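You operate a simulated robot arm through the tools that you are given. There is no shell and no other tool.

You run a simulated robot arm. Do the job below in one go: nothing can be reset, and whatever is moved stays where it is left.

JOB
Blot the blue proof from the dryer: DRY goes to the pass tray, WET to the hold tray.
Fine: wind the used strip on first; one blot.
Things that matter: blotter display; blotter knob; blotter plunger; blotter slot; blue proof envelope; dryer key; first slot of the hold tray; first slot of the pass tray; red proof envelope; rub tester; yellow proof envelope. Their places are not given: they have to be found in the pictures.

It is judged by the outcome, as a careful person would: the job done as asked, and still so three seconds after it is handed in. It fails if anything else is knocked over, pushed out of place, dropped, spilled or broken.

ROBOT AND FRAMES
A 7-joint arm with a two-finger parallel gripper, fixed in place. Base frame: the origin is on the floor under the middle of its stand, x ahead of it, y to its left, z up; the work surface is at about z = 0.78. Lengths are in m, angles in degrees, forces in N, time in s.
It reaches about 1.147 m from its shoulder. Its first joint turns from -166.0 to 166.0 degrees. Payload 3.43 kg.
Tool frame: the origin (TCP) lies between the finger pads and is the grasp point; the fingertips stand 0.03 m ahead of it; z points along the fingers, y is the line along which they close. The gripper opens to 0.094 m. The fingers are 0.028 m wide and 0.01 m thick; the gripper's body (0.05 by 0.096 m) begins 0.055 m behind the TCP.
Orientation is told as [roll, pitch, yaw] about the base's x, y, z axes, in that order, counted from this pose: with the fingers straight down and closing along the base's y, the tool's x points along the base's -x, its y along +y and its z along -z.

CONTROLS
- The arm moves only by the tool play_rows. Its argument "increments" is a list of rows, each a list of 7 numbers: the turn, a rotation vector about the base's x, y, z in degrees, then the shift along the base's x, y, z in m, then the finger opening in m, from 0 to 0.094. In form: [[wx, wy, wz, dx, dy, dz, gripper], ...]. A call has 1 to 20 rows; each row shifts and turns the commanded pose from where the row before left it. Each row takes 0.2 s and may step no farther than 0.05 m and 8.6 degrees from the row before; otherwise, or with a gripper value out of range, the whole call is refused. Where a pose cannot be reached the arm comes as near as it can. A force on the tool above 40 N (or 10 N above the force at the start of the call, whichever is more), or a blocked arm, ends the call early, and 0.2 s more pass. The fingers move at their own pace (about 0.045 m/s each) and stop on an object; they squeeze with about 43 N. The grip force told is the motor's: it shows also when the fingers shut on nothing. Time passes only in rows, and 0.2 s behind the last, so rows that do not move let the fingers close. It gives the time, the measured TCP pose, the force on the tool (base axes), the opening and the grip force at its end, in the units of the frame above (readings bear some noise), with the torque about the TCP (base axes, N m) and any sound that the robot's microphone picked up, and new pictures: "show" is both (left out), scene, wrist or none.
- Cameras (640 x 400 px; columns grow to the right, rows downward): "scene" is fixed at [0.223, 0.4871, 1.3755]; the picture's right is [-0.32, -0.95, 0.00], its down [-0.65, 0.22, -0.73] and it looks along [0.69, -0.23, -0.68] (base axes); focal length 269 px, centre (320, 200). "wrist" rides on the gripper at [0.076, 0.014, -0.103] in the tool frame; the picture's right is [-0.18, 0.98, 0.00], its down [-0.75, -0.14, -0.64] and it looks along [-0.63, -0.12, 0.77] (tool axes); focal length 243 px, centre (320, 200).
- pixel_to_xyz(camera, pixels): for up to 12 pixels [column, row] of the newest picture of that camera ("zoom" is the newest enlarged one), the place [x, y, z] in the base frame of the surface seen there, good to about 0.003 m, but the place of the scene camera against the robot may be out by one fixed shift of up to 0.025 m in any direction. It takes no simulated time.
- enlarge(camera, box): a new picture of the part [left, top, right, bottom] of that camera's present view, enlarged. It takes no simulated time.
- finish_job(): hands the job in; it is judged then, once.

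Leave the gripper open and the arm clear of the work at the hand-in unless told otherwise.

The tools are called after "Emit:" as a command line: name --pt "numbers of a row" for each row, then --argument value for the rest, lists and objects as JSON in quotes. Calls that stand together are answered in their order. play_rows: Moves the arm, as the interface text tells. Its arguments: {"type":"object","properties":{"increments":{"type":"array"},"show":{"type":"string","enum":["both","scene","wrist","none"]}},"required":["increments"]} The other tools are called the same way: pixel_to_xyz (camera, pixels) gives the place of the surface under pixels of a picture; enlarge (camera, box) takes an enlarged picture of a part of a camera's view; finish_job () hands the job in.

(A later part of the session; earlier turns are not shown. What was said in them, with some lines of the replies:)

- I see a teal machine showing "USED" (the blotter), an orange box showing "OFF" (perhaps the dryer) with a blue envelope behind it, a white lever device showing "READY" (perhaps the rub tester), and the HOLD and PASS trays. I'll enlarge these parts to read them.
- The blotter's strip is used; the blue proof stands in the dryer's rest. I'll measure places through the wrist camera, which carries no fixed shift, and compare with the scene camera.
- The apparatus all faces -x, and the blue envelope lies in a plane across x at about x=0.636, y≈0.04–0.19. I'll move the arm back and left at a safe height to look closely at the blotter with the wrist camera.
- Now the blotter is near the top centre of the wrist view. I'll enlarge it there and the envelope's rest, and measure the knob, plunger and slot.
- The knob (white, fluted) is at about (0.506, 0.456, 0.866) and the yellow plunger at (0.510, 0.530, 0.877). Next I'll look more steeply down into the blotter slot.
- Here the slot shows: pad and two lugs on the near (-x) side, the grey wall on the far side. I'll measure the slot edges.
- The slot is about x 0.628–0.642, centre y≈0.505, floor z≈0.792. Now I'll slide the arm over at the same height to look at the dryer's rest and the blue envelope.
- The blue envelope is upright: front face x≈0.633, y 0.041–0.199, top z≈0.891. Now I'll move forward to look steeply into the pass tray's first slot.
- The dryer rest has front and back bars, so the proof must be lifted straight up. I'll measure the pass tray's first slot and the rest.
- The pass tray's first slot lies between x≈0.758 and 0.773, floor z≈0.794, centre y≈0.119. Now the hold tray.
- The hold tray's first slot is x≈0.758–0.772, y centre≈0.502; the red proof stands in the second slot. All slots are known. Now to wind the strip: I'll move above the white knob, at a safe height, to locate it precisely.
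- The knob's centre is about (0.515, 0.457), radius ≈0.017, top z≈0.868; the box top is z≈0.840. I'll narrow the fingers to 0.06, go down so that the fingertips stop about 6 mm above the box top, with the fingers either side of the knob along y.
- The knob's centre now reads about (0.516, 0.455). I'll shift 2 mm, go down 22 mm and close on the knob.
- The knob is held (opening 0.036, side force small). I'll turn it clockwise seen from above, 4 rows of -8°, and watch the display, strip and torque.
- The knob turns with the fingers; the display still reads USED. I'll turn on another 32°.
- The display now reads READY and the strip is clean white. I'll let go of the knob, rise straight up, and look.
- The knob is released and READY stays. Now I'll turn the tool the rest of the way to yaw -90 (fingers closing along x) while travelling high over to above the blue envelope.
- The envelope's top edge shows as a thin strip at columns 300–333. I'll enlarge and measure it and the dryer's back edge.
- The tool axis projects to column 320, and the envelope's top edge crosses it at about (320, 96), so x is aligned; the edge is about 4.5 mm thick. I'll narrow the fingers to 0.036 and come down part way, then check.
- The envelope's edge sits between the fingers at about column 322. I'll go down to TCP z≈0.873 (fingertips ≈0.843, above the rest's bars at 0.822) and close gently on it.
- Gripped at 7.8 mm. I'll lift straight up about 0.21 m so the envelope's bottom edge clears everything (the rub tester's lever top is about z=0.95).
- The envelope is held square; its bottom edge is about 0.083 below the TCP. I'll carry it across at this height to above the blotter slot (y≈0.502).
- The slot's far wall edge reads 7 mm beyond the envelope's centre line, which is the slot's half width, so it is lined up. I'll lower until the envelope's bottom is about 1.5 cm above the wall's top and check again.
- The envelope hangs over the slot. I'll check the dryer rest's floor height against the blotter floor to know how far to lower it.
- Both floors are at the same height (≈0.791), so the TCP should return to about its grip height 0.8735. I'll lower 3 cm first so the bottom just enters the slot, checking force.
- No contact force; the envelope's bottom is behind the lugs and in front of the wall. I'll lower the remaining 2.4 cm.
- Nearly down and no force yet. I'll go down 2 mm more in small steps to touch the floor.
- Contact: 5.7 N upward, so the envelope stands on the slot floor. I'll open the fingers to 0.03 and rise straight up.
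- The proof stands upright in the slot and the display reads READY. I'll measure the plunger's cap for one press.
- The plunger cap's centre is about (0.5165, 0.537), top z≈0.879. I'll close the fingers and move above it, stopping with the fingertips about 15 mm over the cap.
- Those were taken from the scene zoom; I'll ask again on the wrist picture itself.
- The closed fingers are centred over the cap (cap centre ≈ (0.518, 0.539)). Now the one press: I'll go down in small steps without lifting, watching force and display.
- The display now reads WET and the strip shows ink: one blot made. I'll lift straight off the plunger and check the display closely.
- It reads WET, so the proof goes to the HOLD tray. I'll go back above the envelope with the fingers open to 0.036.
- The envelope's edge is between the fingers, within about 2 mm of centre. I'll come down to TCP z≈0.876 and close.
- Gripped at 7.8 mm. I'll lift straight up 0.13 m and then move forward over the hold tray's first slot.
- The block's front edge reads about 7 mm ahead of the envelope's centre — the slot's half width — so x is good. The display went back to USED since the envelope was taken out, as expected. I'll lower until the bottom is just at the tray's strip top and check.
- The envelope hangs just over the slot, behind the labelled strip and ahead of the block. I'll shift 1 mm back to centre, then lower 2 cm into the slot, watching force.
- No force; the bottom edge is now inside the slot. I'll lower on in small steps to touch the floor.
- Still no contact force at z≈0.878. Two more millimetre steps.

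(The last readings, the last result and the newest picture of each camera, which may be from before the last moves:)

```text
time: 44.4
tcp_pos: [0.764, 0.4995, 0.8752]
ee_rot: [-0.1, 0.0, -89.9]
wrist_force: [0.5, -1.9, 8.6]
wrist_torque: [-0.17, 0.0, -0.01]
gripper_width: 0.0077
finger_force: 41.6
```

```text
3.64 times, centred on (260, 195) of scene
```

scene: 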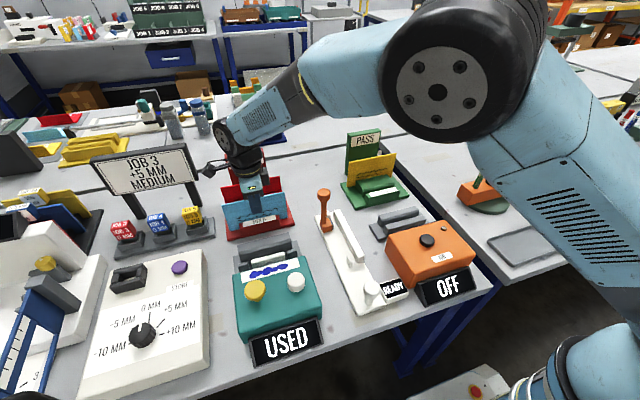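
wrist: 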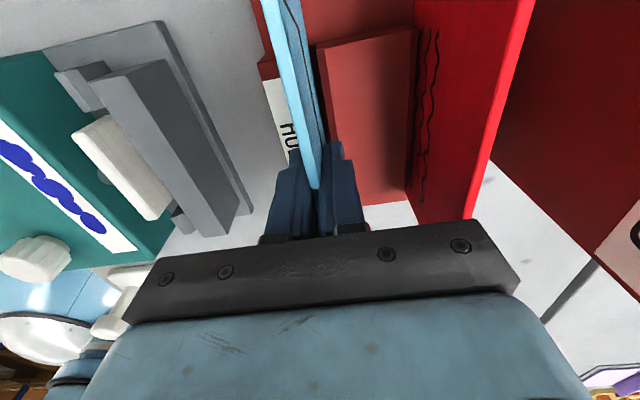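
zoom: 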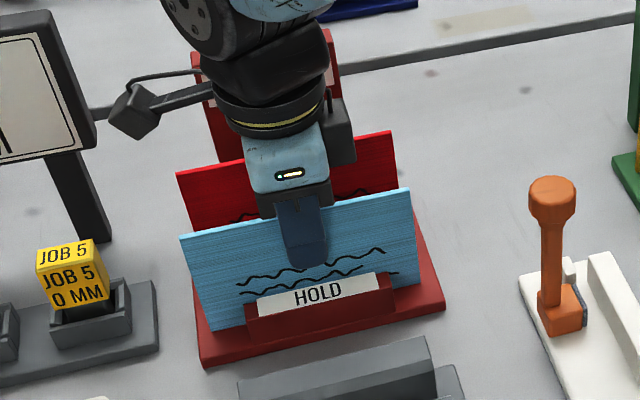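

Contact: 8.6 N upward, so the proof stands on the tray floor. I'll open to 0.03 and rise straight up.

Emit:
play_rows --pt "0 0 0 0 0 0 0.03" --pt "0 0 0 0 0 0 0.03" --pt "0 0 0 0 0 0.01 0.03" --pt "0 0 0 0 0 0.03 0.03" --pt "0 0 0 0 0 0.04 0.03" --pt "0 0 0 0 0 0.04 0.03" --pt "0 0 0 0 0 0.04 0.03" --pt "0 0 0 0 0 0.02 0.03" --pt "0 0 0 0 0 0 0.03"

Emit:
enlarge --camera "scene" --box '[190, 120, 340, 270]'

Emit:
enlarge --camera "wrist" --box '[220, 0, 460, 200]'

```text
time: 46.4
tcp_pos: [0.7623, 0.5015, 1.0574]
ee_rot: [0.1, 0.1, -90.0]
wrist_force: [-0.5, -0.7, 1.3]
wrist_torque: [0.02, 0.0, -0.01]
gripper_width: 0.03
finger_force: 0.0
```

scene: 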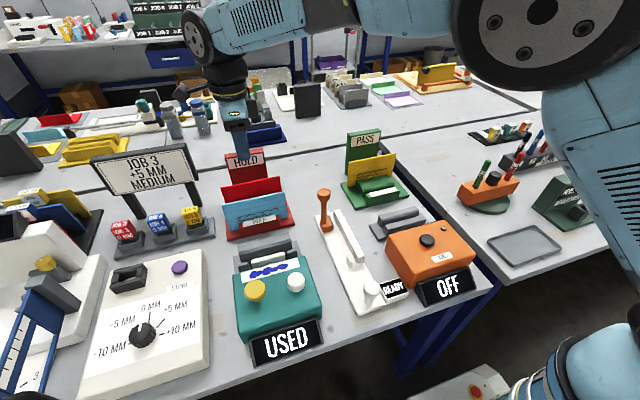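
wrist: 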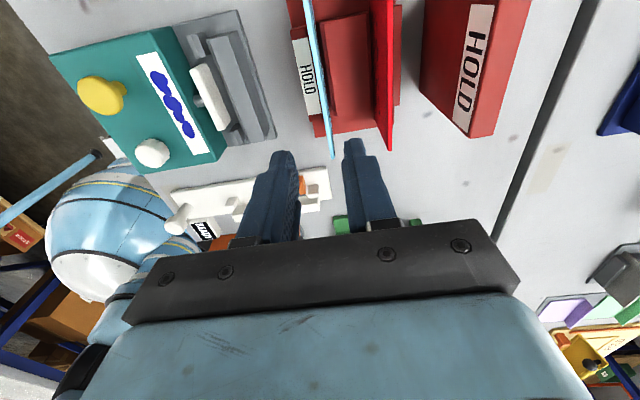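

```text
2.67 times, centred on (265, 195) of scene
```

zoom: 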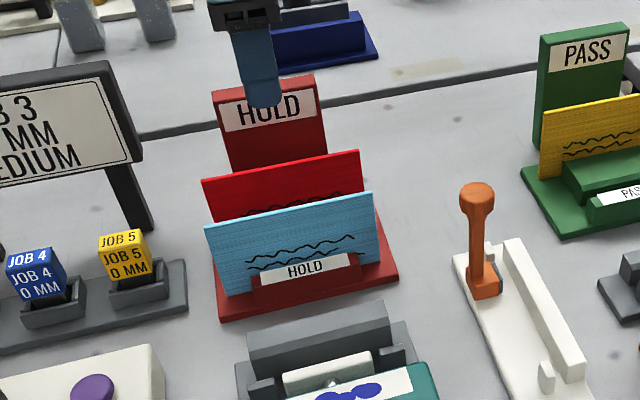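

```text
2.00 times, centred on (340, 100) of wrist
```

zoom: 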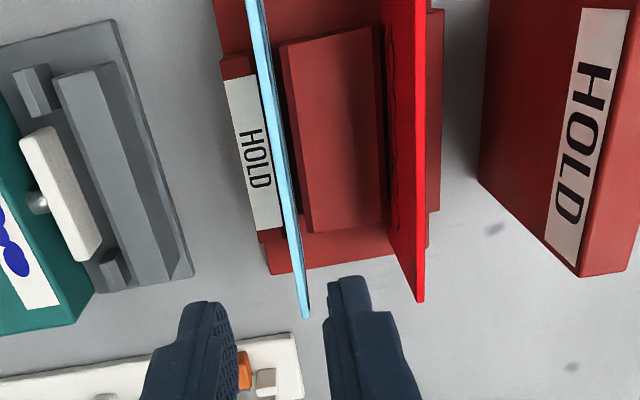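

The blue proof stands upright in the hold tray's first slot, with the red proof untouched. I'll raise the arm clear, open the gripper and take a last look.

Emit:
play_rows --pt "0 0 0 0 0 0.04 0.06" --pt "0 0 0 0 0 0.04 0.094" --pt "0 0 0 -0.03 -0.03 0.02 0.094" --pt "0 0 0 -0.035 -0.035 0 0.094" --pt "0 0 0 -0.035 -0.035 0 0.094" --pt "0 0 0 -0.035 -0.035 0 0.094" --pt "0 0 0 -0.03 -0.03 0 0.094" --pt "0 0 0 0 0 0 0.094" --pt "0 0 0 0 0 0 0.094"

Emit:
enlarge --camera "scene" --box '[200, 130, 480, 330]'

```text
time: 48.4
tcp_pos: [0.5974, 0.3324, 1.1531]
ee_rot: [-0.1, 0.0, -90.0]
wrist_force: [0.7, 0.7, -0.4]
wrist_torque: [-0.01, -0.02, 0.0]
gripper_width: 0.0939
finger_force: 0.0
```

scene: 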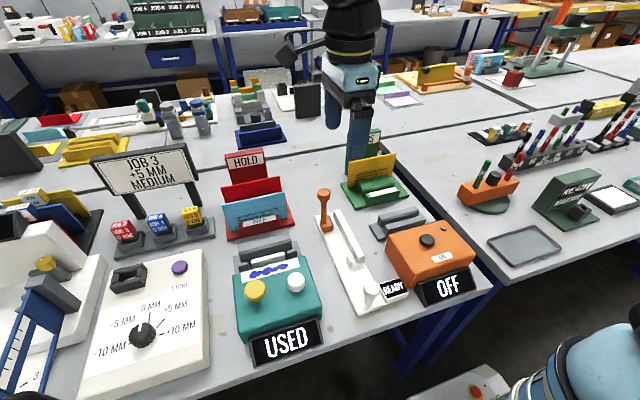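
wrist: 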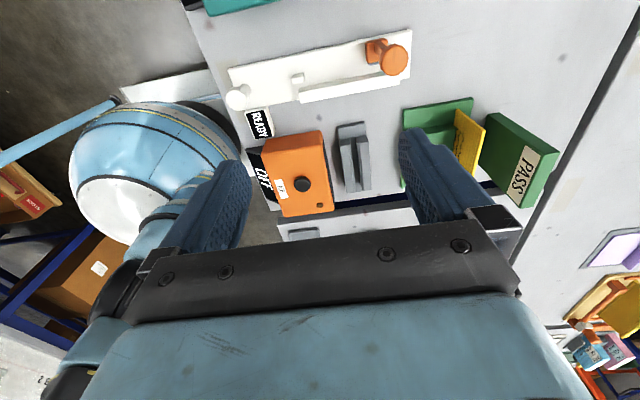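

```text
2.00 times, centred on (340, 230) of scene
```

zoom: 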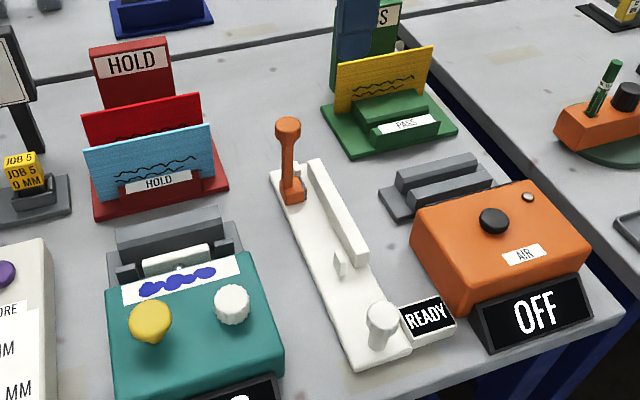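

Everything is in order. The blue proof stands in the first slot of the hold tray, and the red and yellow proofs, dryer, rub tester and trays are where they were. The gripper is open and the arm is clear, so I'm handing in.

Emit:
finish_job

```text
The job is handed in.
```

The blue proof tested WET, so it is now standing in the first slot of the hold tray.

- **Strip:** I wound the used strip on with the white knob until the blotter display changed from USED to READY.
- **Blot:** I moved the blue proof from the dryer to the blotter slot and pressed the plunger once. The display read WET.
- **After:** The display went back to USED when I took the proof out. I left the strip as it was.

In the final pictures nothing else had moved: the red and yellow proofs, the dryer and the rub tester were all where they started. I handed in with the gripper open and the arm clear.
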